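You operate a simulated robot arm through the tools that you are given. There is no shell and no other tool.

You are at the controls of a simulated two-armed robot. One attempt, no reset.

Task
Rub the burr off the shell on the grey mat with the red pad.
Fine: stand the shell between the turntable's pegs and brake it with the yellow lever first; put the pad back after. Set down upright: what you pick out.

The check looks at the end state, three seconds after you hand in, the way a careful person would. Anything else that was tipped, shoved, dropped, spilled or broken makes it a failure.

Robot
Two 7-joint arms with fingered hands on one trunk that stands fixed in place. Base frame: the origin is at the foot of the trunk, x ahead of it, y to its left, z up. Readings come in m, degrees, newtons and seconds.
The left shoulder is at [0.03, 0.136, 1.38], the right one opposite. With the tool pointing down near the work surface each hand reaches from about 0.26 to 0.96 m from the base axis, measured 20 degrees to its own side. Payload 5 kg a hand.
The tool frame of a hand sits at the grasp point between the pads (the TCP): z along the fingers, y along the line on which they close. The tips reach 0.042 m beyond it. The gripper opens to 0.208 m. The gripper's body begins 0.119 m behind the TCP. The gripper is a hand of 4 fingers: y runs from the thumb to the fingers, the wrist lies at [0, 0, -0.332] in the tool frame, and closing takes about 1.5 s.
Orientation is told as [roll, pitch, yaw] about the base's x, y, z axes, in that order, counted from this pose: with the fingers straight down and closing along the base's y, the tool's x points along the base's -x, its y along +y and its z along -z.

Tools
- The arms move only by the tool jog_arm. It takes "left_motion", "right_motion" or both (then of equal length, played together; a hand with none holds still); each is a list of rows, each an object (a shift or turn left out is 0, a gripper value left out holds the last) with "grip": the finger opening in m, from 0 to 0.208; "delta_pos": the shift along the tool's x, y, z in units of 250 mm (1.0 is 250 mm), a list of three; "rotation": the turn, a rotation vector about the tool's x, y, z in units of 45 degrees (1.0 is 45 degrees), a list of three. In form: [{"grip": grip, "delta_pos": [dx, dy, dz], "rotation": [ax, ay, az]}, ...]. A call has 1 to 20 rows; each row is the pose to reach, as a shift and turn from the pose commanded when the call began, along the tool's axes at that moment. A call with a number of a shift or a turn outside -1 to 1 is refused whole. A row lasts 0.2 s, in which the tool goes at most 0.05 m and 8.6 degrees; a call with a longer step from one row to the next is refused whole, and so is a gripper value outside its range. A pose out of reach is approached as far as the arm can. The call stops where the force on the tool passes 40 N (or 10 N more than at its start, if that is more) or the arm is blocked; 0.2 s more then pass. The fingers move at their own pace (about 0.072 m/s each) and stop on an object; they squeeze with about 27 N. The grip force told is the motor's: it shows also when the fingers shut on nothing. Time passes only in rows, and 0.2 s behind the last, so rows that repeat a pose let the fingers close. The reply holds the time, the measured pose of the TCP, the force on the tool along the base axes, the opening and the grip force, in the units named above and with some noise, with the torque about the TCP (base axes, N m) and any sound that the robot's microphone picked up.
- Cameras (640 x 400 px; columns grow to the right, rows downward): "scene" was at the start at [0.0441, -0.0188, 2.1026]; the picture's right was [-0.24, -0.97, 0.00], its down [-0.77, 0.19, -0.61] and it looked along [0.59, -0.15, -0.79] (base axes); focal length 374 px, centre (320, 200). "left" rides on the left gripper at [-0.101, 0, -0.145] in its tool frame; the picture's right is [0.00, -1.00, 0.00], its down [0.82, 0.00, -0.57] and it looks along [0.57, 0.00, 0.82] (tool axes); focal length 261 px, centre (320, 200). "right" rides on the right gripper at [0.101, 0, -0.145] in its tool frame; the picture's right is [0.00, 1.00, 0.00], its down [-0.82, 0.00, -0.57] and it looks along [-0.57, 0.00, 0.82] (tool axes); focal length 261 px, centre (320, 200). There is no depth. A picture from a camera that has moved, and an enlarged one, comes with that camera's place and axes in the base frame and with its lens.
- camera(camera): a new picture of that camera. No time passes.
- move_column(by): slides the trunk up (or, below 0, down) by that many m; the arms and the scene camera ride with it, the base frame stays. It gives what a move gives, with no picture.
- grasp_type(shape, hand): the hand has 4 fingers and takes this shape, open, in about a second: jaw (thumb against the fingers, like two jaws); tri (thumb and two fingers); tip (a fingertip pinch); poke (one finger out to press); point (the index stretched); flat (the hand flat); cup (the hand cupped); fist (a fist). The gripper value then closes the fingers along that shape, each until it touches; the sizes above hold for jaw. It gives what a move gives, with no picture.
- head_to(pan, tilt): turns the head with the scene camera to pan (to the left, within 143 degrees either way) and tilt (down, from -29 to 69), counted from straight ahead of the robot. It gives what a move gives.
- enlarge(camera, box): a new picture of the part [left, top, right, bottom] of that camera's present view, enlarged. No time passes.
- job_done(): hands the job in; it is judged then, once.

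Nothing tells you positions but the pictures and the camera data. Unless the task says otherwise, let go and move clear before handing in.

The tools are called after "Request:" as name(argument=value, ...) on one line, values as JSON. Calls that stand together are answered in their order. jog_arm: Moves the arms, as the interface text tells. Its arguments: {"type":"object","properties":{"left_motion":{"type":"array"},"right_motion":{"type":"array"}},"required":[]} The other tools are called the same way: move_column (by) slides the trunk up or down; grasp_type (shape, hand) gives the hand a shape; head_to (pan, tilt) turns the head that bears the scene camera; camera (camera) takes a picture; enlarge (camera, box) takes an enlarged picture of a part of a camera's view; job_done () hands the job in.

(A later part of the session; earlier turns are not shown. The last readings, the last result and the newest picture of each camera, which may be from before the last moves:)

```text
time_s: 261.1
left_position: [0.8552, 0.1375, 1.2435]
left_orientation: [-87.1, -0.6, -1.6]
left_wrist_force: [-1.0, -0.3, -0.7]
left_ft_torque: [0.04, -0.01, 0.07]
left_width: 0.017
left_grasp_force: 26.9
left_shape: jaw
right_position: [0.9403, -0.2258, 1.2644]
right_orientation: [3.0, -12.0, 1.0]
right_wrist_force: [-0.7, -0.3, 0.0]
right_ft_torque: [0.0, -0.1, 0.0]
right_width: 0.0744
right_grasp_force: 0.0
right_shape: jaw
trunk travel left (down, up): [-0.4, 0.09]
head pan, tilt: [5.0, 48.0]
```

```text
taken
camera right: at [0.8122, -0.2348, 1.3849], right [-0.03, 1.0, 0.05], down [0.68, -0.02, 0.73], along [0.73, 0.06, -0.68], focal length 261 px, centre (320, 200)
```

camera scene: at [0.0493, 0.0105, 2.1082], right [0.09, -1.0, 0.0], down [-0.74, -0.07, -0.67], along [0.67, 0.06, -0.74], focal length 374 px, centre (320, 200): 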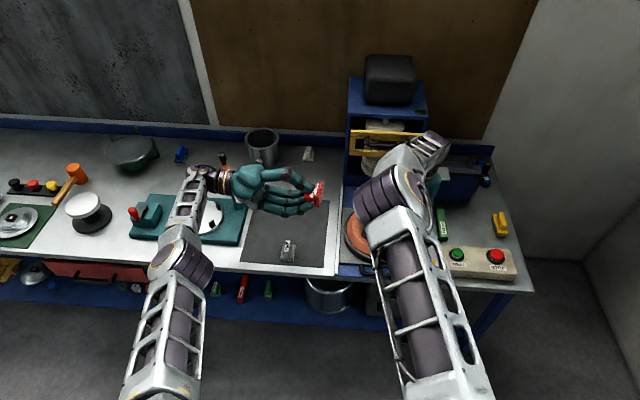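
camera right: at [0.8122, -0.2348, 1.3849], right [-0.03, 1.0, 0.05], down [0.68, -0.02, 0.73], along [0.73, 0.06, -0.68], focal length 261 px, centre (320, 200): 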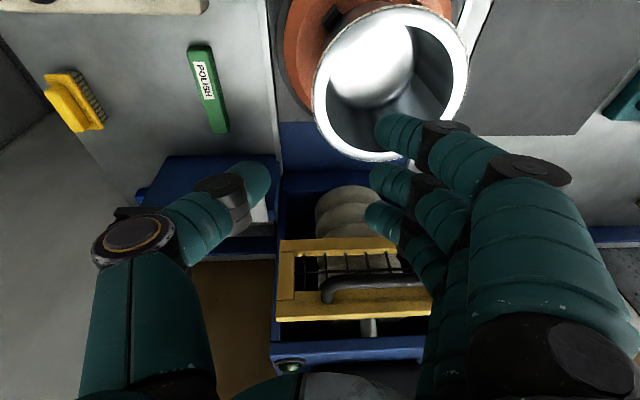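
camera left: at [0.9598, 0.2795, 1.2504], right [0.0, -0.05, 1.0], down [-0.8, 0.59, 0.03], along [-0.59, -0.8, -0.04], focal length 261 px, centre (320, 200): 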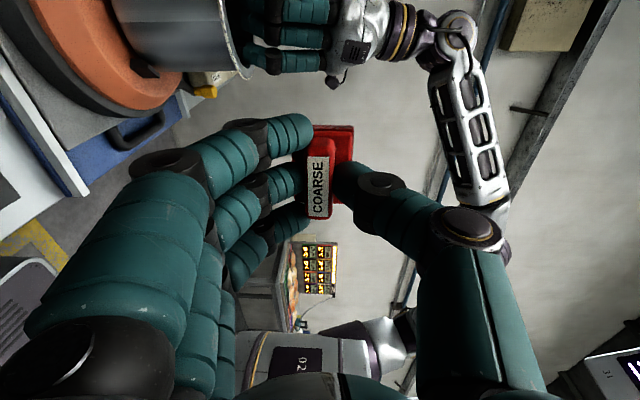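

Request:
enlarge(camera="right", box=[300, 0, 480, 170])

Request:
enlarge(camera="right", box=[305, 40, 365, 120])

```text
2.35 times, centred on (390, 85) of right
camera zoom: at [0.8122, -0.2348, 1.3849], right [-0.03, 1.0, 0.05], down [0.68, -0.02, 0.73], along [0.73, 0.06, -0.68], focal length 613 px, centre (155, 471)
```

zoom: 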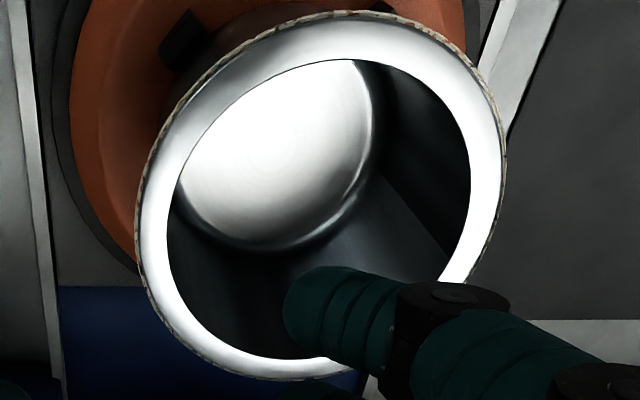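

```text
5.00 times, centred on (335, 80) of right
camera zoom: at [0.8122, -0.2348, 1.3849], right [-0.03, 1.0, 0.05], down [0.68, -0.02, 0.73], along [0.73, 0.06, -0.68], focal length 1303 px, centre (245, 800)
```

zoom: 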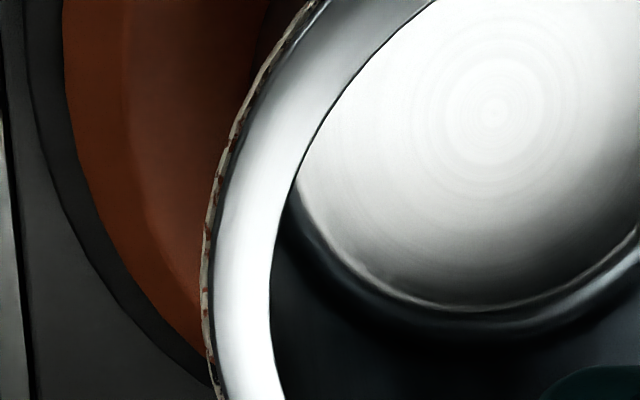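

The crust is still there. I'll check for slip directly: re-level the pad, press it flat on the near rim, move it along and photograph mid-stroke.

Request:
jog_arm(left_motion=[{"rotation": [-0.16, 0.0019, -0.0044]}, {"rotation": [-0.32, 0.0038, -0.0088]}, {"rotation": [-0.48, 0.0057, -0.0132]}, {"rotation": [-0.64, 0.0076, -0.0175]}, {"rotation": [-0.8, 0.0095, -0.0219]}, {"rotation": [-0.9606, 0.0114, -0.0263]}], right_motion=[{"delta_pos": [0.12, -0.12, -0.05]}, {"delta_pos": [0.24, -0.24, -0.05]}, {"delta_pos": [0.36, -0.36, -0.05]}, {"delta_pos": [0.48, -0.48, -0.05]}, {"delta_pos": [0.6, -0.6, -0.05]}, {"delta_pos": [0.7, -0.7, -0.05]}])

Request:
jog_arm(left_motion=[{"rotation": [-0.16, 0.0019, -0.0044]}, {"rotation": [-0.32, 0.0038, -0.0088]}, {"rotation": [-0.48, 0.0057, -0.0132]}, {"rotation": [-0.64, 0.0076, -0.0175]}, {"rotation": [-0.8, 0.0095, -0.0219]}, {"rotation": [-0.9606, 0.0114, -0.0263]}])

Request:
camera(camera="left")

Request:
enlarge(camera="scene", box=[280, 170, 440, 270])

```text
time_s: 262.6
left_position: [0.8541, 0.1373, 1.2427]
left_orientation: [-43.7, 0.7, -1.6]
left_wrist_force: [-1.2, -0.8, -0.9]
left_ft_torque: [0.12, -0.05, 0.06]
left_width: 0.0172
left_grasp_force: 27.0
left_shape: jaw
right_position: [0.7728, -0.4047, 1.2311]
right_orientation: [3.1, -12.2, 1.2]
right_wrist_force: [-0.5, 0.7, -0.5]
right_ft_torque: [0.05, -0.03, 0.02]
right_width: 0.0747
right_grasp_force: 0.0
right_shape: jaw
trunk travel left (down, up): [-0.4, 0.09]
head pan, tilt: [5.0, 48.0]
```

```text
time_s: 263.9
left_position: [0.8573, 0.1375, 1.2431]
left_orientation: [-0.5, 1.7, -0.7]
left_wrist_force: [0.0, 0.0, -0.9]
left_ft_torque: [0.03, 0.04, 0.02]
left_width: 0.0171
left_grasp_force: 26.8
left_shape: jaw
right_position: [0.7728, -0.4049, 1.2308]
right_orientation: [3.1, -12.0, 1.1]
right_wrist_force: [-0.3, -0.9, 0.4]
right_ft_torque: [0.12, -0.02, 0.04]
right_width: 0.0745
right_grasp_force: 0.1
right_shape: jaw
trunk travel left (down, up): [-0.4, 0.09]
head pan, tilt: [5.0, 48.0]
```

```text
taken
camera left: at [0.9614, 0.1357, 1.3842], right [-0.01, -1.0, 0.01], down [-0.8, 0.01, 0.6], along [-0.6, 0.0, -0.8], focal length 261 px, centre (320, 200)
```

left: 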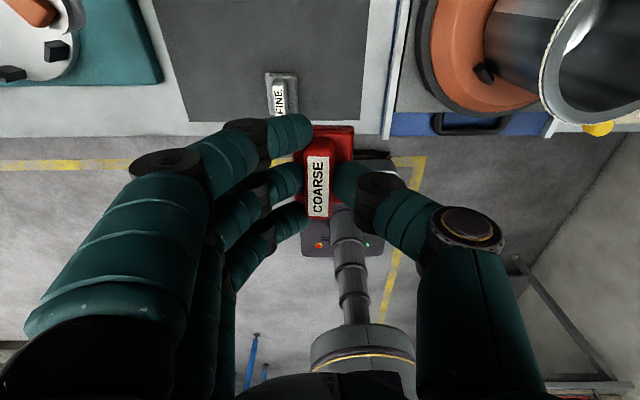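

```text
4.00 times, centred on (360, 220) of scene
camera zoom: at [0.0504, 0.0036, 2.1082], right [0.09, -1.0, 0.0], down [-0.74, -0.06, -0.67], along [0.67, 0.06, -0.74], focal length 1496 px, centre (160, 120)
```

zoom: 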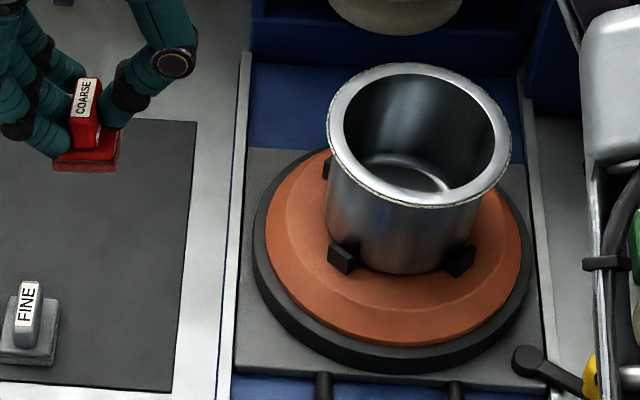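

Request:
jog_arm(left_motion=[{"delta_pos": [0, -0.15, 0], "rotation": [0, -0.1, 0]}, {"delta_pos": [0, -0.3, 0], "rotation": [0, -0.2, 0]}, {"delta_pos": [0, -0.45, 0], "rotation": [0, -0.304, 0]}, {"delta_pos": [0, -0.6, 0], "rotation": [0, -0.304, 0]}])

Request:
jog_arm(left_motion=[{"delta_pos": [0.0, -0.15, 0.0]}, {"delta_pos": [0.0, -0.3, 0.0]}, {"delta_pos": [0.01, -0.45, 0.08]}, {"delta_pos": [0.02, -0.534, 0.1716]}, {"delta_pos": [0.02, -0.534, 0.1716]}])

Request:
enlarge(camera="left", box=[220, 20, 460, 220])

```text
time_s: 264.9
left_position: [0.8553, -0.0147, 1.2452]
left_orientation: [-0.4, -11.9, -0.5]
left_wrist_force: [-0.4, 0.1, -2.2]
left_ft_torque: [0.01, 0.07, 0.02]
left_width: 0.0168
left_grasp_force: 27.2
left_shape: jaw
right_position: [0.7733, -0.4074, 1.2295]
right_orientation: [3.2, -12.0, 1.1]
right_wrist_force: [0.9, -1.2, -0.3]
right_ft_torque: [0.27, -0.05, 0.08]
right_width: 0.0749
right_grasp_force: 0.1
right_shape: jaw
trunk travel left (down, up): [-0.4, 0.09]
head pan, tilt: [5.0, 48.0]
```

```text
time_s: 266.1
left_position: [0.8571, -0.1473, 1.2025]
left_orientation: [-0.6, -12.1, -0.6]
left_wrist_force: [0.0, 0.6, -1.0]
left_ft_torque: [-0.07, -0.03, -0.01]
left_width: 0.0169
left_grasp_force: 27.0
left_shape: jaw
right_position: [0.7729, -0.4044, 1.2338]
right_orientation: [3.0, -12.1, 1.1]
right_wrist_force: [0.2, -0.1, 0.2]
right_ft_torque: [-0.07, 0.0, -0.05]
right_width: 0.0748
right_grasp_force: 0.1
right_shape: jaw
trunk travel left (down, up): [-0.4, 0.09]
head pan, tilt: [5.0, 48.0]
```

```text
2.00 times, centred on (340, 120) of left
camera zoom: at [0.9255, -0.1461, 1.3646], right [-0.01, -1.0, 0.01], down [-0.92, 0.01, 0.39], along [-0.39, -0.01, -0.92], focal length 521 px, centre (280, 360)
```

zoom: 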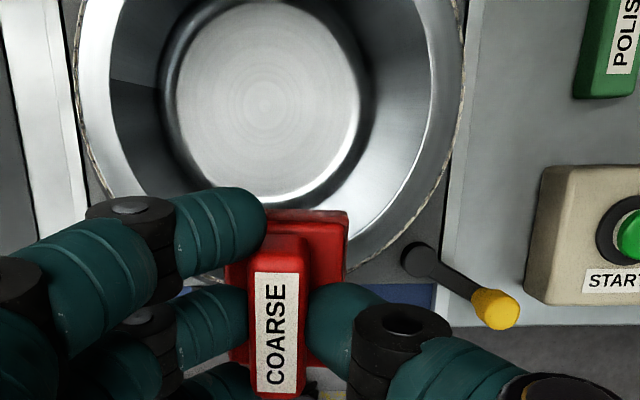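

The interior seam gives a rotation marker. Pressing down and moving along the rim by 20°, then photographing with the pad held there.

Request:
jog_arm(left_motion=[{"delta_pos": [0.01, 0, 0.04]}, {"delta_pos": [0.014, 0, 0.066]}, {"delta_pos": [0.0166, 0, 0.078]}, {"delta_pos": [0.0166, 0, 0.078]}])

Request:
jog_arm(left_motion=[{"delta_pos": [0.0017, 0, 0.0078]}, {"delta_pos": [0.0025, 0, 0.0117]}, {"delta_pos": [0.0025, 0, 0.0117]}])

Request:
enlarge(camera="left", box=[220, 0, 460, 200])

```text
time_s: 267.1
left_position: [0.8566, -0.1474, 1.1826]
left_orientation: [-0.5, -12.0, -0.6]
left_wrist_force: [-1.6, 1.1, 9.3]
left_ft_torque: [0.29, 0.07, 0.04]
left_width: 0.0169
left_grasp_force: 27.0
left_shape: jaw
right_position: [0.7726, -0.4033, 1.2319]
right_orientation: [3.0, -12.2, 1.1]
right_wrist_force: [0.4, 0.7, -0.1]
right_ft_torque: [-0.02, 0.0, -0.01]
right_width: 0.0748
right_grasp_force: 0.1
right_shape: jaw
trunk travel left (down, up): [-0.4, 0.09]
head pan, tilt: [5.0, 48.0]
```

```text
time_s: 267.9
left_position: [0.8568, -0.1467, 1.1812]
left_orientation: [-0.6, -12.1, -0.6]
left_wrist_force: [-2.5, 2.0, 24.3]
left_ft_torque: [0.23, -0.04, 0.07]
left_width: 0.0176
left_grasp_force: 27.1
left_shape: jaw
right_position: [0.7703, -0.4033, 1.2329]
right_orientation: [2.9, -12.2, 1.1]
right_wrist_force: [-0.1, 0.5, 1.0]
right_ft_torque: [0.01, -0.01, 0.02]
right_width: 0.0748
right_grasp_force: 0.1
right_shape: jaw
trunk travel left (down, up): [-0.4, 0.09]
head pan, tilt: [5.0, 48.0]
```

```text
2.00 times, centred on (340, 100) of left
camera zoom: at [0.9236, -0.1471, 1.3441], right [-0.01, -1.0, 0.01], down [-0.92, 0.01, 0.39], along [-0.39, -0.01, -0.92], focal length 521 px, centre (280, 400)
```

zoom: 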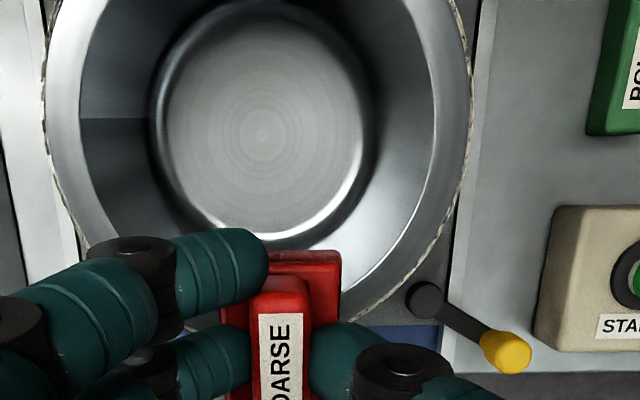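

Request:
jog_arm(left_motion=[{"delta_pos": [-0.005, -0.047, 0.001]}, {"delta_pos": [-0.015, -0.094, 0.003]}, {"delta_pos": [-0.0305, -0.1404, 0.0065]}])

Request:
enlarge(camera="left", box=[180, 0, 420, 200])

```text
time_s: 268.8
left_position: [0.8627, -0.1839, 1.1789]
left_orientation: [-0.6, -11.8, -0.7]
left_wrist_force: [-1.1, 1.4, 8.2]
left_ft_torque: [0.32, -0.01, 0.06]
left_width: 0.0172
left_grasp_force: 27.0
left_shape: jaw
right_position: [0.7722, -0.4043, 1.2319]
right_orientation: [3.1, -12.0, 1.1]
right_wrist_force: [-0.3, 0.5, -0.1]
right_ft_torque: [0.08, -0.05, 0.02]
right_width: 0.0749
right_grasp_force: 0.1
right_shape: jaw
trunk travel left (down, up): [-0.4, 0.09]
head pan, tilt: [5.0, 48.0]
```

```text
2.00 times, centred on (300, 100) of left
camera zoom: at [0.9314, -0.1829, 1.3411], right [-0.01, -1.0, 0.01], down [-0.92, 0.01, 0.39], along [-0.39, -0.01, -0.92], focal length 521 px, centre (360, 400)
```

zoom: 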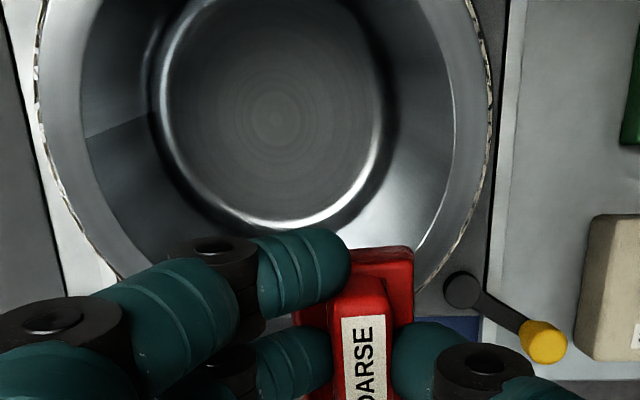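

Request:
camera(camera="right")

Request:
enlarge(camera="left", box=[400, 0, 460, 60])

Request:
enlarge(camera="left", box=[180, 0, 240, 100])

```text
taken
camera right: at [0.6434, -0.4149, 1.3518], right [-0.03, 1.0, 0.05], down [0.68, -0.02, 0.73], along [0.73, 0.06, -0.68], focal length 261 px, centre (320, 200)
```

right: 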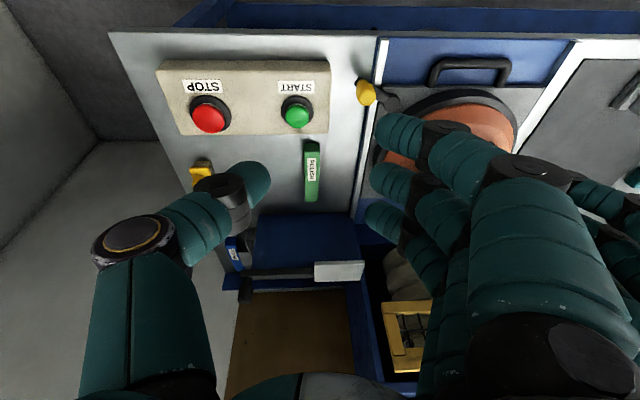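

```text
6.67 times, centred on (430, 30) of left
camera zoom: at [0.9314, -0.1829, 1.3411], right [-0.01, -1.0, 0.01], down [-0.92, 0.01, 0.39], along [-0.39, -0.01, -0.92], focal length 1738 px, centre (-413, 1333)
```

zoom: 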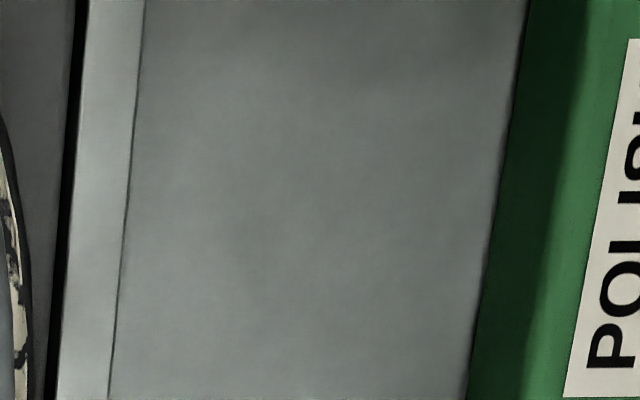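

```text
4.00 times, centred on (210, 50) of left
camera zoom: at [0.9314, -0.1829, 1.3411], right [-0.01, -1.0, 0.01], down [-0.92, 0.01, 0.39], along [-0.39, -0.01, -0.92], focal length 1043 px, centre (760, 800)
```

zoom: 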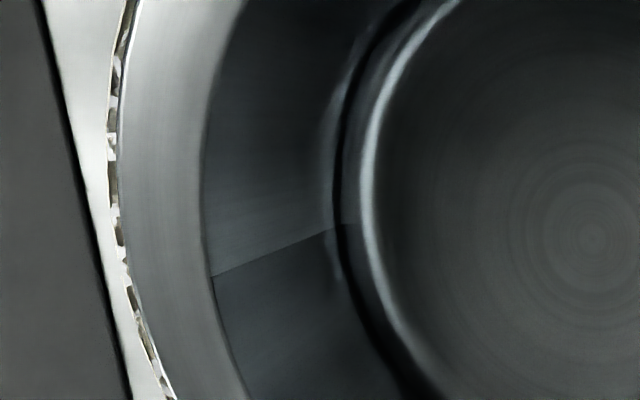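

Now I can see it: on the left side, where the pad pressed at 60° with the shell held, the crust is clearly broken away (about half gone), while elsewhere it's intact. So contact on the side of the flange with the shell held works; it just needs faster strokes. I set that up again: pad to the left side first.

Request:
jog_arm(left_motion=[{"delta_pos": [-0.02, 0, -0.1]}, {"delta_pos": [-0.042, 0.05, -0.19]}, {"delta_pos": [-0.07, 0.24, -0.185]}, {"delta_pos": [-0.095, 0.43, -0.18]}, {"delta_pos": [-0.12, 0.62, -0.175]}, {"delta_pos": [-0.145, 0.81, -0.171]}, {"delta_pos": [-0.159, 1.0, -0.171]}])

Request:
jog_arm(left_motion=[{"delta_pos": [-0.024, 0.025, 0.066], "rotation": [0.163, 0, -0.0347]}, {"delta_pos": [-0.047, 0.05, 0.133], "rotation": [0.326, 0, -0.0693]}, {"delta_pos": [-0.071, 0.075, 0.2], "rotation": [0.489, 0, -0.104]}, {"delta_pos": [-0.0948, 0.1, 0.2655], "rotation": [0.652, 0, -0.1386]}], right_motion=[{"delta_pos": [-0.12, 0.12, -0.08]}, {"delta_pos": [-0.24, 0.24, -0.12]}, {"delta_pos": [-0.36, 0.36, -0.12]}, {"delta_pos": [-0.48, 0.48, -0.1]}])

Request:
jog_arm(left_motion=[{"rotation": [0.163, 0, -0.0347]}, {"rotation": [0.326, 0, -0.0693]}, {"rotation": [0.489, 0, -0.104]}, {"rotation": [0.652, 0, -0.1386]}], right_motion=[{"delta_pos": [-0.06, 0.09, 0.01]}, {"delta_pos": [-0.12, 0.18, 0.02]}, {"delta_pos": [-0.18, 0.27, 0.03]}, {"delta_pos": [-0.18, 0.27, 0.03]}])

Request:
camera(camera="right")

Request:
camera(camera="left")

```text
time_s: 270.4
left_position: [0.8969, 0.0691, 1.2273]
left_orientation: [-0.7, -11.9, -0.7]
left_wrist_force: [-0.8, -0.5, 0.2]
left_ft_torque: [0.09, -0.05, 0.04]
left_width: 0.0165
left_grasp_force: 27.7
left_shape: jaw
right_position: [0.7721, -0.4028, 1.2319]
right_orientation: [3.0, -12.1, 1.0]
right_wrist_force: [-0.5, 1.3, 0.8]
right_ft_torque: [-0.24, -0.02, -0.06]
right_width: 0.0746
right_grasp_force: 0.1
right_shape: jaw
trunk travel left (down, up): [-0.4, 0.09]
head pan, tilt: [5.0, 48.0]
```

```text
time_s: 271.4
left_position: [0.9368, 0.0959, 1.1656]
left_orientation: [-31.4, -10.2, 5.5]
left_wrist_force: [1.0, 0.0, 0.2]
left_ft_torque: [-0.12, 0.17, -0.16]
left_width: 0.0166
left_grasp_force: 27.4
left_shape: jaw
right_position: [0.8838, -0.2779, 1.2854]
right_orientation: [2.9, -11.9, 1.2]
right_wrist_force: [0.7, 1.5, 0.1]
right_ft_torque: [-0.33, 0.19, -0.08]
right_width: 0.075
right_grasp_force: 0.1
right_shape: jaw
trunk travel left (down, up): [-0.4, 0.09]
head pan, tilt: [5.0, 48.0]
```

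```text
time_s: 272.4
left_position: [0.9367, 0.0934, 1.1679]
left_orientation: [-61.3, -5.9, 9.8]
left_wrist_force: [0.7, 0.0, 0.0]
left_ft_torque: [0.1, 0.07, -0.08]
left_width: 0.0166
left_grasp_force: 27.0
left_shape: jaw
right_position: [0.9249, -0.2132, 1.2904]
right_orientation: [3.0, -12.0, 1.2]
right_wrist_force: [0.2, 0.2, 0.3]
right_ft_torque: [-0.06, 0.06, 0.0]
right_width: 0.0748
right_grasp_force: 0.0
right_shape: jaw
trunk travel left (down, up): [-0.4, 0.09]
head pan, tilt: [5.0, 48.0]
```

```text
taken
camera right: at [0.7969, -0.2234, 1.4118], right [-0.03, 1.0, 0.05], down [0.68, -0.02, 0.73], along [0.73, 0.06, -0.68], focal length 261 px, centre (320, 200)
```

right: 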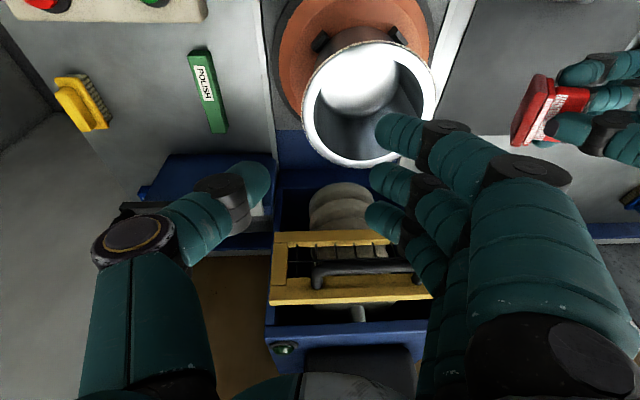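

```text
taken
camera left: at [1.0058, 0.2333, 1.2459], right [0.0, -0.49, 0.87], down [-0.92, 0.35, 0.19], along [-0.4, -0.8, -0.45], focal length 261 px, centre (320, 200)
```

left: 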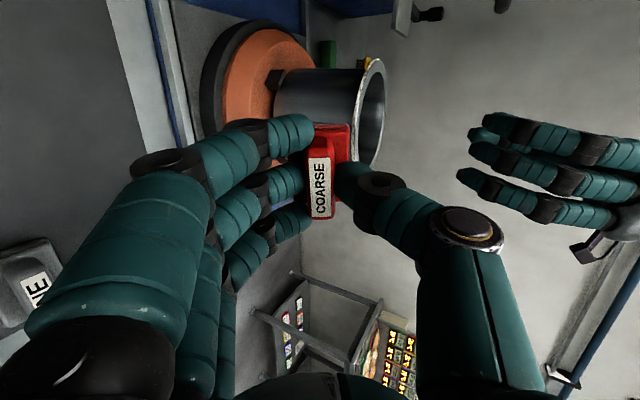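

Request:
enlarge(camera="left", box=[345, 50, 395, 110])

Request:
enlarge(camera="right", box=[290, 25, 450, 175])

```text
6.67 times, centred on (370, 80) of left
camera zoom: at [1.0058, 0.2333, 1.2459], right [0.0, -0.49, 0.87], down [-0.92, 0.35, 0.19], along [-0.4, -0.8, -0.45], focal length 1738 px, centre (-13, 1000)
```

zoom: 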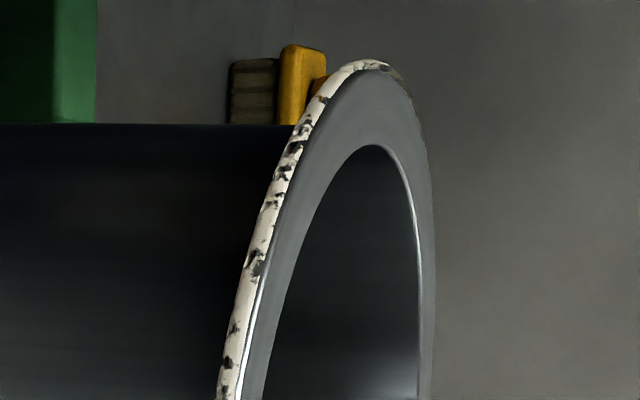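

```text
2.67 times, centred on (370, 100) of right
camera zoom: at [0.7969, -0.2234, 1.4118], right [-0.03, 1.0, 0.05], down [0.68, -0.02, 0.73], along [0.73, 0.06, -0.68], focal length 695 px, centre (187, 467)
```

zoom: 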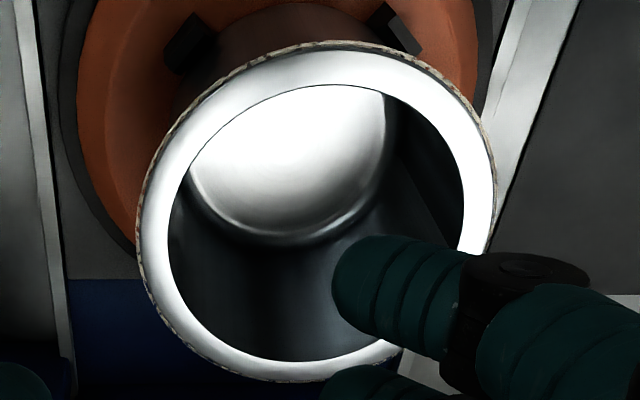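

Before committing, a controlled test: re-grip the shell, pull the tray back to place, turn the visible stretch of crust under the pad, stroke it fast, and compare with this picture. Right hand first.

Request:
jog_arm(right_motion=[{"delta_pos": [-0.131, -0.028, 0.028], "grip": 0.075}, {"delta_pos": [-0.1, -0.035, 0.17], "grip": 0.075}, {"delta_pos": [-0.07, -0.042, 0.31], "grip": 0.075}, {"delta_pos": [-0.04, -0.049, 0.45], "grip": 0.075}, {"delta_pos": [-0.01, -0.057, 0.59], "grip": 0.075}, {"delta_pos": [0.0165, -0.063, 0.7155], "grip": 0.075}, {"delta_pos": [0.0165, -0.063, 0.7155], "grip": 0.075}])

Request:
camera(camera="right")

```text
time_s: 273.9
left_position: [0.9337, 0.0926, 1.1681]
left_orientation: [-61.0, -5.8, 9.7]
left_wrist_force: [-1.1, 0.2, -0.5]
left_ft_torque: [0.01, 0.01, 0.01]
left_width: 0.0165
left_grasp_force: 26.8
left_shape: jaw
right_position: [0.9583, -0.2208, 1.1174]
right_orientation: [3.0, -12.1, 1.2]
right_wrist_force: [-0.6, 1.0, 1.2]
right_ft_torque: [-0.05, -0.04, -0.03]
right_width: 0.0747
right_grasp_force: 0.1
right_shape: jaw
trunk travel left (down, up): [-0.4, 0.09]
head pan, tilt: [5.0, 48.0]
```

```text
taken
camera right: at [0.8289, -0.2312, 1.2372], right [-0.03, 1.0, 0.05], down [0.68, -0.02, 0.73], along [0.73, 0.06, -0.68], focal length 261 px, centre (320, 200)
```

right: 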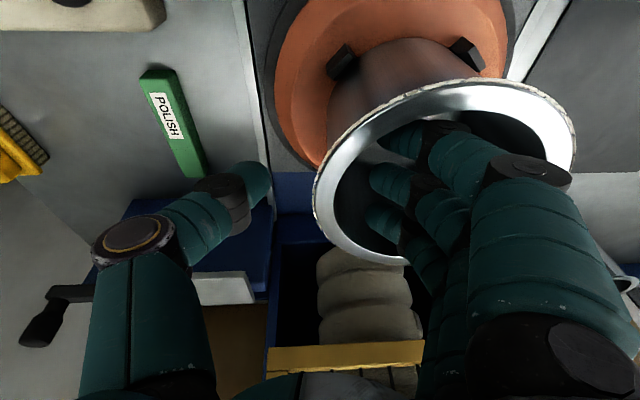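

Request:
jog_arm(right_motion=[{"grip": 0.05}, {"grip": 0.035}, {"grip": 0.02}, {"grip": 0.01}, {"grip": 0.005}, {"grip": 0.005}, {"grip": 0.005}, {"delta_pos": [0.021, 0.001, -0.0045], "grip": 0.005}, {"delta_pos": [0.042, 0.001, -0.009], "grip": 0.005}, {"delta_pos": [0.063, 0.002, -0.0134], "grip": 0.005}, {"delta_pos": [0.084, 0.003, -0.018], "grip": 0.005}, {"delta_pos": [0.105, 0.003, -0.0223], "grip": 0.005}, {"delta_pos": [0.1251, 0.0038, -0.0267], "grip": 0.005}, {"delta_pos": [0.1251, 0.0038, -0.0267], "grip": 0.005}])

Request:
camera(camera="right")

Request:
camera(camera="left")

Request:
enlarge(camera="left", box=[335, 60, 395, 140])

```text
time_s: 276.9
left_position: [0.9342, 0.0924, 1.1661]
left_orientation: [-61.0, -5.8, 9.7]
left_wrist_force: [-0.1, 0.4, -0.8]
left_ft_torque: [0.04, 0.03, 0.0]
left_width: 0.0166
left_grasp_force: 26.5
left_shape: jaw
right_position: [0.9255, -0.2211, 1.1158]
right_orientation: [2.9, -11.9, 1.0]
right_wrist_force: [-1.3, 4.1, 6.7]
right_ft_torque: [0.58, 0.15, 0.04]
right_width: 0.0104
right_grasp_force: 26.8
right_shape: jaw
trunk travel left (down, up): [-0.4, 0.09]
head pan, tilt: [5.0, 48.0]
```

```text
taken
camera right: at [0.7965, -0.2305, 1.2362], right [-0.03, 1.0, 0.05], down [0.68, -0.02, 0.73], along [0.73, 0.06, -0.68], focal length 261 px, centre (320, 200)
```

right: 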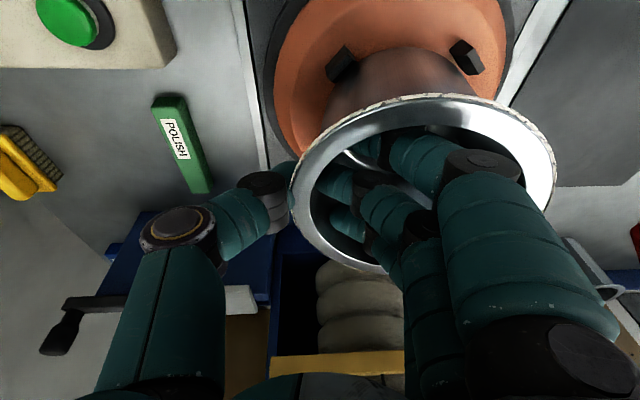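

```text
taken
camera left: at [1.0042, 0.2322, 1.2466], right [0.0, -0.49, 0.87], down [-0.92, 0.35, 0.19], along [-0.4, -0.8, -0.45], focal length 261 px, centre (320, 200)
```

left: 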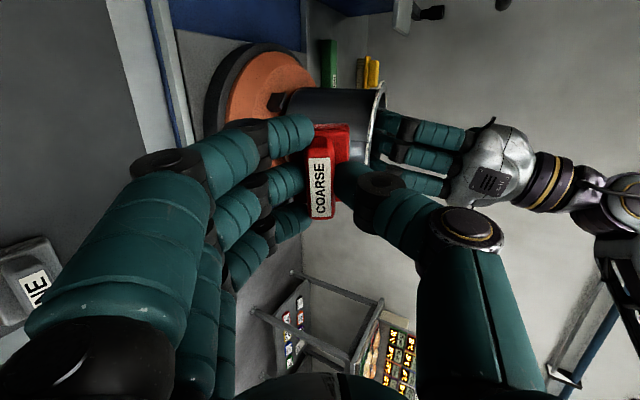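

```text
5.00 times, centred on (365, 100) of left
camera zoom: at [1.0042, 0.2322, 1.2466], right [0.0, -0.49, 0.87], down [-0.92, 0.35, 0.19], along [-0.4, -0.8, -0.45], focal length 1303 px, centre (95, 700)
```

zoom: 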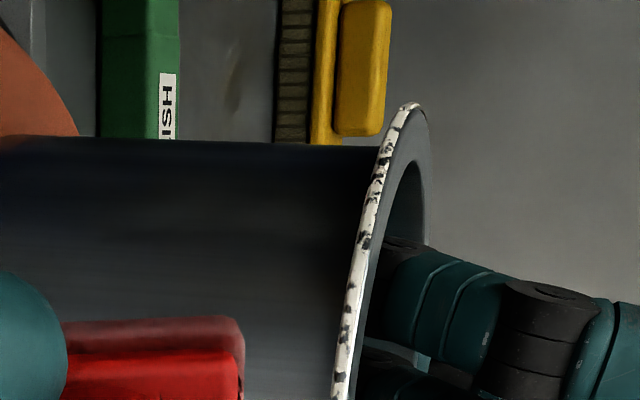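

Request:
jog_arm(left_motion=[{"delta_pos": [0.025, -0.036, 0.091]}, {"delta_pos": [0.05, -0.073, 0.182]}, {"delta_pos": [0.0744, -0.1095, 0.2733]}, {"delta_pos": [0.0744, -0.1095, 0.2733]}], right_motion=[{"delta_pos": [0, 0.014, 0.001]}, {"delta_pos": [-0.0005, 0.028, 0.0015]}, {"delta_pos": [-0.0005, 0.028, 0.0015]}, {"delta_pos": [-0.0005, 0.028, 0.0015]}])

Request:
camera(camera="right")

```text
time_s: 277.9
left_position: [0.9296, 0.0181, 1.1558]
left_orientation: [-61.1, -5.9, 9.8]
left_wrist_force: [-0.1, 0.0, -0.7]
left_ft_torque: [0.01, -0.01, 0.0]
left_width: 0.0167
left_grasp_force: 27.0
left_shape: jaw
right_position: [0.9244, -0.2128, 1.115]
right_orientation: [3.0, -12.0, 1.0]
right_wrist_force: [-0.1, 1.0, 9.4]
right_ft_torque: [-0.07, 0.03, -0.01]
right_width: 0.0109
right_grasp_force: 27.0
right_shape: jaw
trunk travel left (down, up): [-0.4, 0.09]
head pan, tilt: [5.0, 48.0]
```

```text
taken
camera right: at [0.7968, -0.223, 1.2367], right [-0.03, 1.0, 0.05], down [0.68, -0.02, 0.73], along [0.73, 0.05, -0.68], focal length 261 px, centre (320, 200)
```

right: 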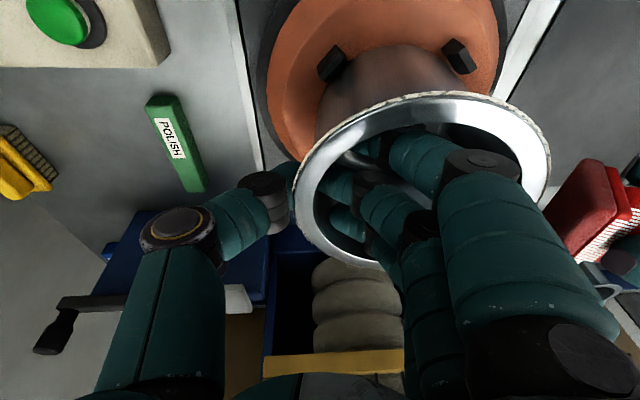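

Request:
jog_arm(right_motion=[{"delta_pos": [-0.036, -0.0031, 0.0076], "rotation": [-0.0373, 0.0088, -0.1736]}, {"delta_pos": [-0.0721, -0.0008, 0.0154], "rotation": [-0.0745, 0.0176, -0.3472]}, {"delta_pos": [-0.1075, 0.0065, 0.0234], "rotation": [-0.1118, 0.0264, -0.5208]}, {"delta_pos": [-0.1075, 0.0065, 0.0234], "rotation": [-0.1118, 0.0264, -0.5208]}], left_motion=[{"delta_pos": [0.0, 0, 0.0]}, {"delta_pos": [0.0, 0, 0.0]}, {"delta_pos": [0.005, 0, 0.0235]}, {"delta_pos": [0.01, 0, 0.047]}])

Request:
jog_arm(left_motion=[{"delta_pos": [0.0016, 0, 0.0078]}, {"delta_pos": [0.0033, 0, 0.0156]}, {"delta_pos": [0.0033, 0, 0.0156]}])

Request:
enlarge(camera="left", box=[320, 50, 410, 150])

```text
time_s: 278.9
left_position: [0.9286, 0.0073, 1.1514]
left_orientation: [-61.1, -5.9, 9.8]
left_wrist_force: [-0.4, 1.0, -1.2]
left_ft_torque: [0.03, -0.02, 0.02]
left_width: 0.0167
left_grasp_force: 26.6
left_shape: jaw
right_position: [0.9536, -0.2109, 1.1156]
right_orientation: [2.9, -12.2, 25.2]
right_wrist_force: [-1.3, 0.8, 6.3]
right_ft_torque: [-0.01, 0.21, -0.1]
right_width: 0.0105
right_grasp_force: 27.3
right_shape: jaw
trunk travel left (down, up): [-0.4, 0.09]
head pan, tilt: [5.0, 48.0]
```

```text
time_s: 279.8
left_position: [0.9294, 0.0022, 1.1478]
left_orientation: [-61.1, -5.8, 9.7]
left_wrist_force: [0.4, 0.3, -1.4]
left_ft_torque: [0.03, 0.0, -0.02]
left_width: 0.0168
left_grasp_force: 27.0
left_shape: jaw
right_position: [0.9538, -0.2113, 1.1158]
right_orientation: [3.0, -12.1, 25.1]
right_wrist_force: [-0.6, 0.6, 7.6]
right_ft_torque: [0.11, 0.18, -0.04]
right_width: 0.0107
right_grasp_force: 27.1
right_shape: jaw
trunk travel left (down, up): [-0.4, 0.09]
head pan, tilt: [5.0, 48.0]
```

```text
4.00 times, centred on (365, 100) of left
camera zoom: at [0.9988, 0.1429, 1.2281], right [0.0, -0.49, 0.87], down [-0.92, 0.35, 0.19], along [-0.4, -0.8, -0.45], focal length 1043 px, centre (140, 600)
```

zoom: 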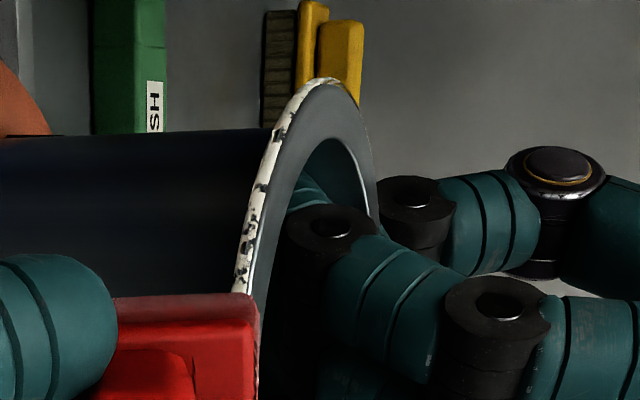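

Request:
jog_arm(left_motion=[{"delta_pos": [0.0016, 0, 0.0078]}, {"delta_pos": [0.0033, 0, 0.0156]}, {"delta_pos": [0.0033, 0, 0.0156]}])

Request:
jog_arm(left_motion=[{"delta_pos": [0.0016, 0, 0.0078]}, {"delta_pos": [0.0025, 0, 0.0117]}, {"delta_pos": [0.0025, 0, 0.0117]}])

```text
time_s: 280.6
left_position: [0.9288, -0.0002, 1.1462]
left_orientation: [-61.1, -5.9, 9.7]
left_wrist_force: [-0.3, 0.1, -1.0]
left_ft_torque: [0.03, 0.03, 0.01]
left_width: 0.0166
left_grasp_force: 27.5
left_shape: jaw
right_position: [0.9538, -0.2119, 1.1142]
right_orientation: [3.0, -12.1, 25.0]
right_wrist_force: [-1.2, 0.6, 6.9]
right_ft_torque: [0.03, 0.16, -0.04]
right_width: 0.0107
right_grasp_force: 27.4
right_shape: jaw
trunk travel left (down, up): [-0.4, 0.09]
head pan, tilt: [5.0, 48.0]
```

```text
time_s: 281.4
left_position: [0.9291, -0.0034, 1.1439]
left_orientation: [-61.1, -5.8, 9.7]
left_wrist_force: [0.1, -0.5, -1.2]
left_ft_torque: [-0.01, 0.05, -0.01]
left_width: 0.0167
left_grasp_force: 26.7
left_shape: jaw
right_position: [0.9532, -0.212, 1.1161]
right_orientation: [3.0, -12.1, 25.2]
right_wrist_force: [-0.9, 0.9, 7.3]
right_ft_torque: [0.09, 0.16, -0.02]
right_width: 0.0108
right_grasp_force: 26.8
right_shape: jaw
trunk travel left (down, up): [-0.4, 0.09]
head pan, tilt: [5.0, 48.0]
```

Request:
jog_arm(left_motion=[{"delta_pos": [0.0016, 0, 0.0078]}, {"delta_pos": [0.0033, 0, 0.0156]}, {"delta_pos": [0.0033, 0, 0.0156]}])

Request:
jog_arm(left_motion=[{"delta_pos": [0.0016, 0, 0.0078]}, {"delta_pos": [0.0025, 0, 0.0117]}, {"delta_pos": [0.0025, 0, 0.0117]}])

```text
time_s: 282.1
left_position: [0.9296, -0.0071, 1.1424]
left_orientation: [-61.1, -5.8, 9.8]
left_wrist_force: [-0.8, 3.4, 0.5]
left_ft_torque: [0.0, 0.02, -0.1]
left_width: 0.0169
left_grasp_force: 26.9
left_shape: jaw
right_position: [0.9538, -0.2116, 1.1162]
right_orientation: [3.1, -12.1, 25.1]
right_wrist_force: [-0.3, -1.3, 7.3]
right_ft_torque: [0.11, 0.08, -0.02]
right_width: 0.0108
right_grasp_force: 26.6
right_shape: jaw
trunk travel left (down, up): [-0.4, 0.09]
head pan, tilt: [5.0, 48.0]
```

```text
time_s: 282.9
left_position: [0.9296, -0.0088, 1.1409]
left_orientation: [-61.1, -5.9, 9.7]
left_wrist_force: [0.5, 8.3, 2.0]
left_ft_torque: [-0.13, 0.06, -0.11]
left_width: 0.0173
left_grasp_force: 26.7
left_shape: jaw
right_position: [0.9528, -0.2119, 1.1171]
right_orientation: [3.0, -12.1, 25.1]
right_wrist_force: [0.9, -6.3, 6.2]
right_ft_torque: [-0.02, -0.02, 0.02]
right_width: 0.0112
right_grasp_force: 27.2
right_shape: jaw
trunk travel left (down, up): [-0.4, 0.09]
head pan, tilt: [5.0, 48.0]
```

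Contact (8 N, almost square to the side face). Pressing slightly more and making fast strokes along the rim.

Request:
jog_arm(left_motion=[{"delta_pos": [0.0008, 0, 0.0039]}, {"delta_pos": [-0.0774, 0, 0.0205]}, {"delta_pos": [0.079, 0, -0.0127]}, {"delta_pos": [-0.0774, 0, 0.0205]}, {"delta_pos": [0.079, 0, -0.0127]}, {"delta_pos": [-0.0774, 0, 0.0205]}, {"delta_pos": [0.079, 0, -0.0127]}, {"delta_pos": [-0.0774, 0, 0.0205]}, {"delta_pos": [0.079, 0, -0.0127]}, {"delta_pos": [-0.0774, 0, 0.0205]}, {"delta_pos": [0.079, 0, -0.0127]}, {"delta_pos": [-0.0774, 0, 0.0205]}, {"delta_pos": [0.079, 0, -0.0127]}, {"delta_pos": [-0.0774, 0, 0.0205]}, {"delta_pos": [0.079, 0, -0.0127]}, {"delta_pos": [-0.0774, 0, 0.0205]}, {"delta_pos": [0.079, 0, -0.0127]}, {"delta_pos": [0.0008, 0, 0.0039]}])

Request:
jog_arm(left_motion=[{"delta_pos": [-0.0782, 0, 0.0166]}, {"delta_pos": [0.0782, 0, -0.0166]}, {"delta_pos": [-0.0782, 0, 0.0166]}, {"delta_pos": [0.0782, 0, -0.0166]}, {"delta_pos": [-0.0782, 0, 0.0166]}, {"delta_pos": [0.0782, 0, -0.0166]}, {"delta_pos": [-0.0782, 0, 0.0166]}, {"delta_pos": [0.0782, 0, -0.0166]}, {"delta_pos": [-0.0782, 0, 0.0166]}, {"delta_pos": [0.0782, 0, -0.0166]}, {"delta_pos": [-0.0782, 0, 0.0166]}, {"delta_pos": [0.0782, 0, -0.0166]}, {"delta_pos": [-0.0782, 0, 0.0166]}, {"delta_pos": [0.0782, 0, -0.0166]}, {"delta_pos": [-0.0782, 0, 0.0166]}, {"delta_pos": [0.0782, 0, -0.0166]}, {"delta_pos": [-0.0782, 0, 0.0166]}, {"delta_pos": [0, 0, 0]}])

Request:
enlarge(camera="left", box=[320, 50, 410, 150])

```text
time_s: 286.8
left_position: [0.9319, -0.0108, 1.1418]
left_orientation: [-61.0, -5.8, 9.9]
left_wrist_force: [1.2, 4.4, 2.4]
left_ft_torque: [-0.19, 0.11, -0.15]
left_width: 0.0163
left_grasp_force: 27.2
left_shape: jaw
right_position: [0.9557, -0.2139, 1.1152]
right_orientation: [3.2, -12.1, 25.2]
right_wrist_force: [-0.5, 1.2, 9.3]
right_ft_torque: [0.62, 0.41, 0.01]
right_width: 0.0102
right_grasp_force: 27.0
right_shape: jaw
trunk travel left (down, up): [-0.4, 0.09]
head pan, tilt: [5.0, 48.0]
```

```text
time_s: 290.6
left_position: [0.9269, -0.0061, 1.1438]
left_orientation: [-61.2, -5.8, 9.8]
left_wrist_force: [-2.1, 2.7, -2.0]
left_ft_torque: [0.18, -0.08, 0.07]
left_width: 0.0161
left_grasp_force: 27.3
left_shape: jaw
right_position: [0.9514, -0.2094, 1.1177]
right_orientation: [2.9, -12.0, 25.1]
right_wrist_force: [-1.0, 0.8, 1.7]
right_ft_torque: [-0.09, -0.12, -0.19]
right_width: 0.0094
right_grasp_force: 26.7
right_shape: jaw
trunk travel left (down, up): [-0.4, 0.09]
head pan, tilt: [5.0, 48.0]
```

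```text
4.00 times, centred on (365, 100) of left
camera zoom: at [0.9969, 0.1332, 1.2226], right [0.0, -0.49, 0.87], down [-0.92, 0.35, 0.19], along [-0.4, -0.8, -0.45], focal length 1043 px, centre (140, 600)
```

zoom: 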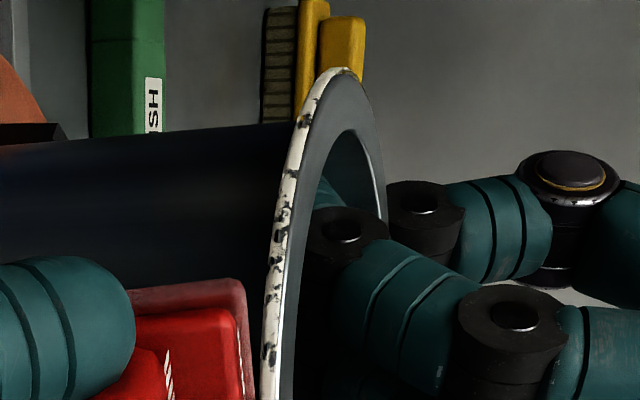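

Request:
enlarge(camera="left", box=[340, 90, 380, 160])

Request:
camera(camera="right")

Request:
enlarge(camera="right", box=[470, 90, 600, 230])

```text
5.71 times, centred on (360, 125) of left
camera zoom: at [0.9969, 0.1332, 1.2226], right [0.0, -0.49, 0.87], down [-0.92, 0.35, 0.19], along [-0.4, -0.8, -0.45], focal length 1489 px, centre (91, 629)
```

zoom: 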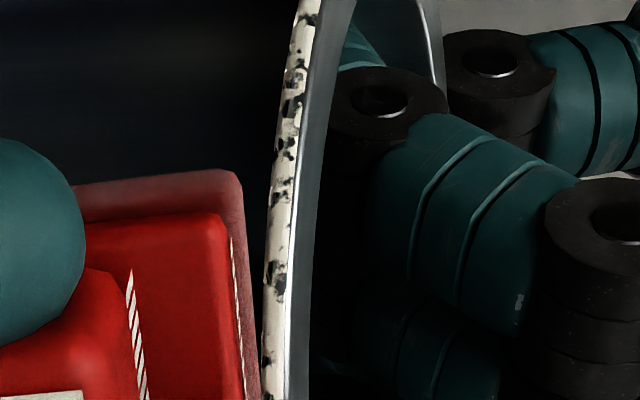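

```text
taken
camera right: at [0.8368, -0.2705, 1.2379], right [-0.43, 0.9, 0.05], down [0.63, 0.26, 0.73], along [0.65, 0.35, -0.68], focal length 261 px, centre (320, 200)
```

right: 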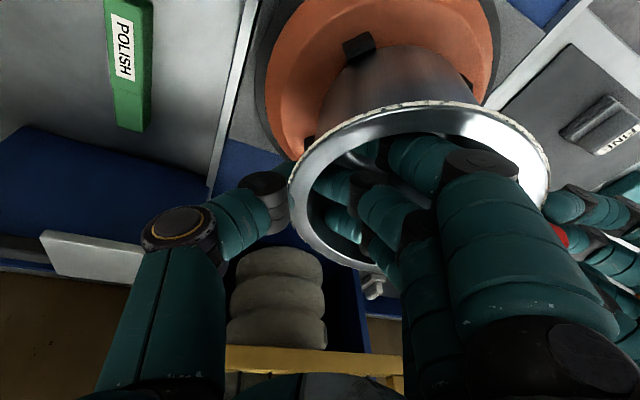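

```text
2.86 times, centred on (535, 160) of right
camera zoom: at [0.8368, -0.2705, 1.2379], right [-0.43, 0.9, 0.05], down [0.63, 0.26, 0.73], along [0.65, 0.35, -0.68], focal length 745 px, centre (-294, 314)
```

zoom: 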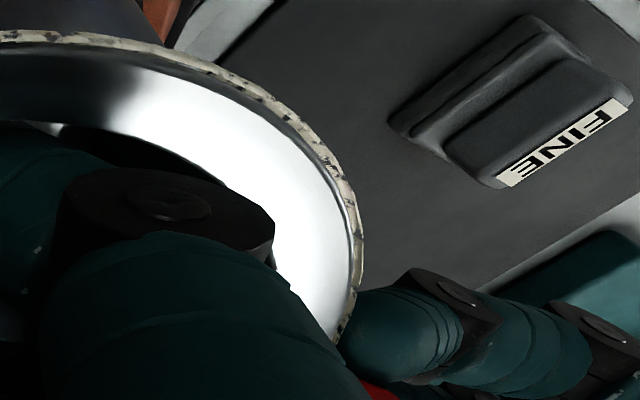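

I need to understand what this crust really is; taking a very close look at it.

Request:
enlarge(camera="left", box=[352, 95, 372, 125])

Request:
enlarge(camera="right", box=[530, 120, 556, 165])

Request:
enlarge(camera="right", box=[340, 95, 440, 135])

```text
13.33 times, centred on (362, 110) of left
camera zoom: at [0.9969, 0.1332, 1.2226], right [0.0, -0.49, 0.87], down [-0.92, 0.35, 0.19], along [-0.4, -0.8, -0.45], focal length 3475 px, centre (-240, 1400)
```

zoom: 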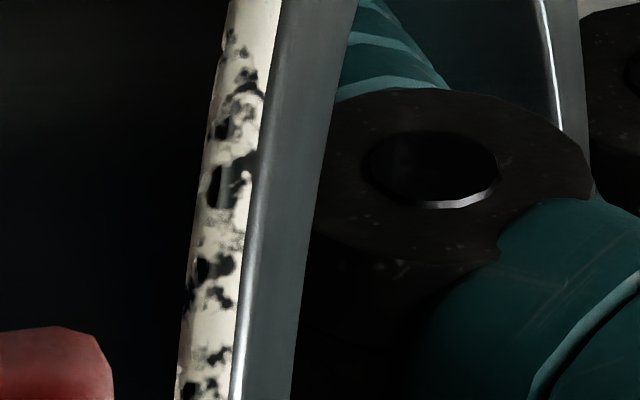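

```text
8.89 times, centred on (543, 142) of right
camera zoom: at [0.8368, -0.2705, 1.2379], right [-0.43, 0.9, 0.05], down [0.63, 0.26, 0.73], along [0.65, 0.35, -0.68], focal length 2317 px, centre (-1662, 711)
```

zoom: 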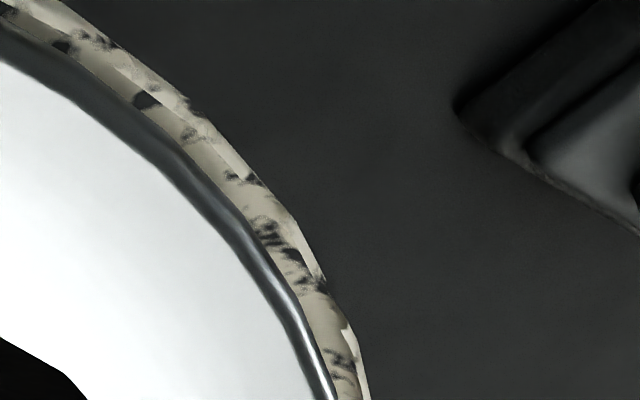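

```text
6.40 times, centred on (390, 115) of right
camera zoom: at [0.8368, -0.2705, 1.2379], right [-0.43, 0.9, 0.05], down [0.63, 0.26, 0.73], along [0.65, 0.35, -0.68], focal length 1668 px, centre (-128, 744)
```

zoom: 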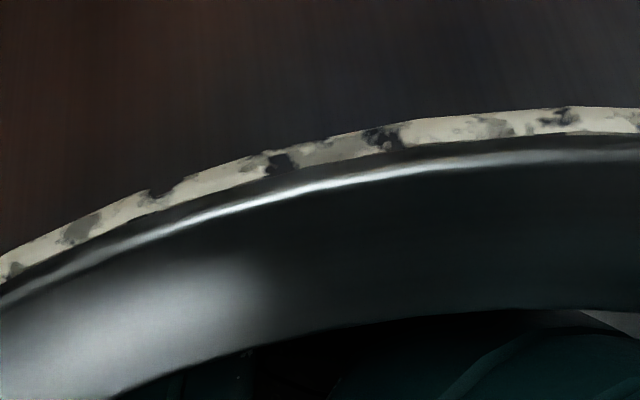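

The crust is a band with a dissolving texture: blotches (holes) are clearly larger on the stretch I've been rubbing (~40%) than elsewhere (~15%), so it is wearing, slowly. I'll back the pad off to see the spot I just stroked.

Request:
jog_arm(left_motion=[{"delta_pos": [-0.02, 0, -0.08]}, {"delta_pos": [-0.02, 0.08, -0.2]}, {"delta_pos": [-0.02, 0.16, -0.32]}, {"delta_pos": [-0.02, 0.16, -0.32]}])

Request:
camera(camera="left")

Request:
enlarge(camera="left", box=[360, 60, 420, 190])

Request:
enlarge(camera="left", box=[370, 110, 410, 160])

```text
time_s: 291.6
left_position: [0.9194, 0.0799, 1.1452]
left_orientation: [-61.1, -5.8, 9.6]
left_wrist_force: [-0.6, 0.4, -0.9]
left_ft_torque: [0.06, 0.02, -0.02]
left_width: 0.0161
left_grasp_force: 27.1
left_shape: jaw
right_position: [0.9531, -0.2106, 1.1158]
right_orientation: [3.0, -12.0, 25.1]
right_wrist_force: [-1.3, 3.6, 0.3]
right_ft_torque: [0.29, -0.05, -0.14]
right_width: 0.0098
right_grasp_force: 27.5
right_shape: jaw
trunk travel left (down, up): [-0.4, 0.09]
head pan, tilt: [5.0, 48.0]
```

```text
taken
camera left: at [0.9896, 0.2194, 1.2244], right [0.0, -0.49, 0.87], down [-0.92, 0.35, 0.19], along [-0.4, -0.8, -0.45], focal length 261 px, centre (320, 200)
```

left: 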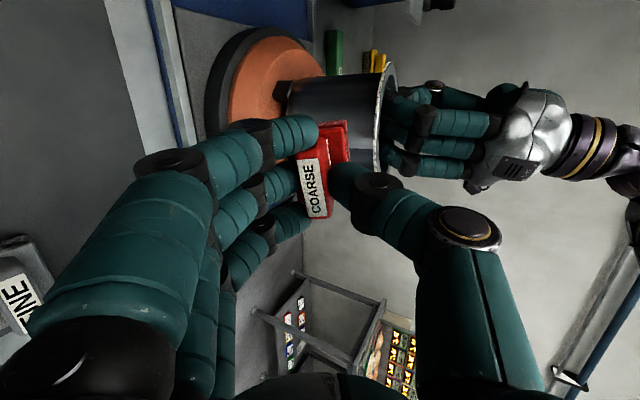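

```text
3.08 times, centred on (390, 125) of left
camera zoom: at [0.9896, 0.2194, 1.2244], right [0.0, -0.49, 0.87], down [-0.92, 0.35, 0.19], along [-0.4, -0.8, -0.45], focal length 802 px, centre (105, 431)
```

zoom: 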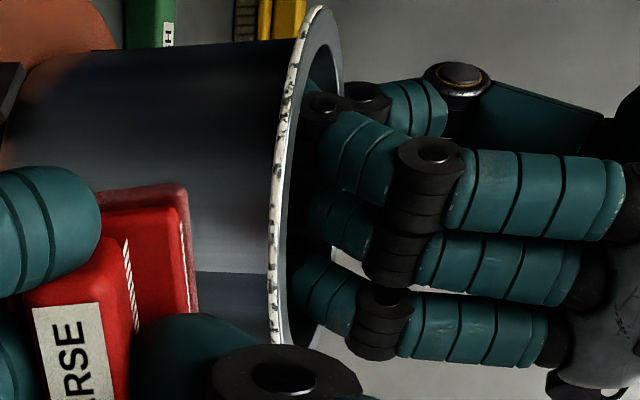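

```text
8.00 times, centred on (390, 135) of left
camera zoom: at [0.9896, 0.2194, 1.2244], right [0.0, -0.49, 0.87], down [-0.92, 0.35, 0.19], along [-0.4, -0.8, -0.45], focal length 2085 px, centre (-240, 720)
```

zoom: 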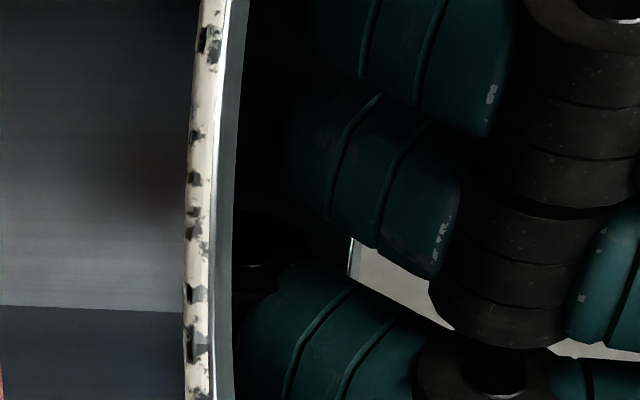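

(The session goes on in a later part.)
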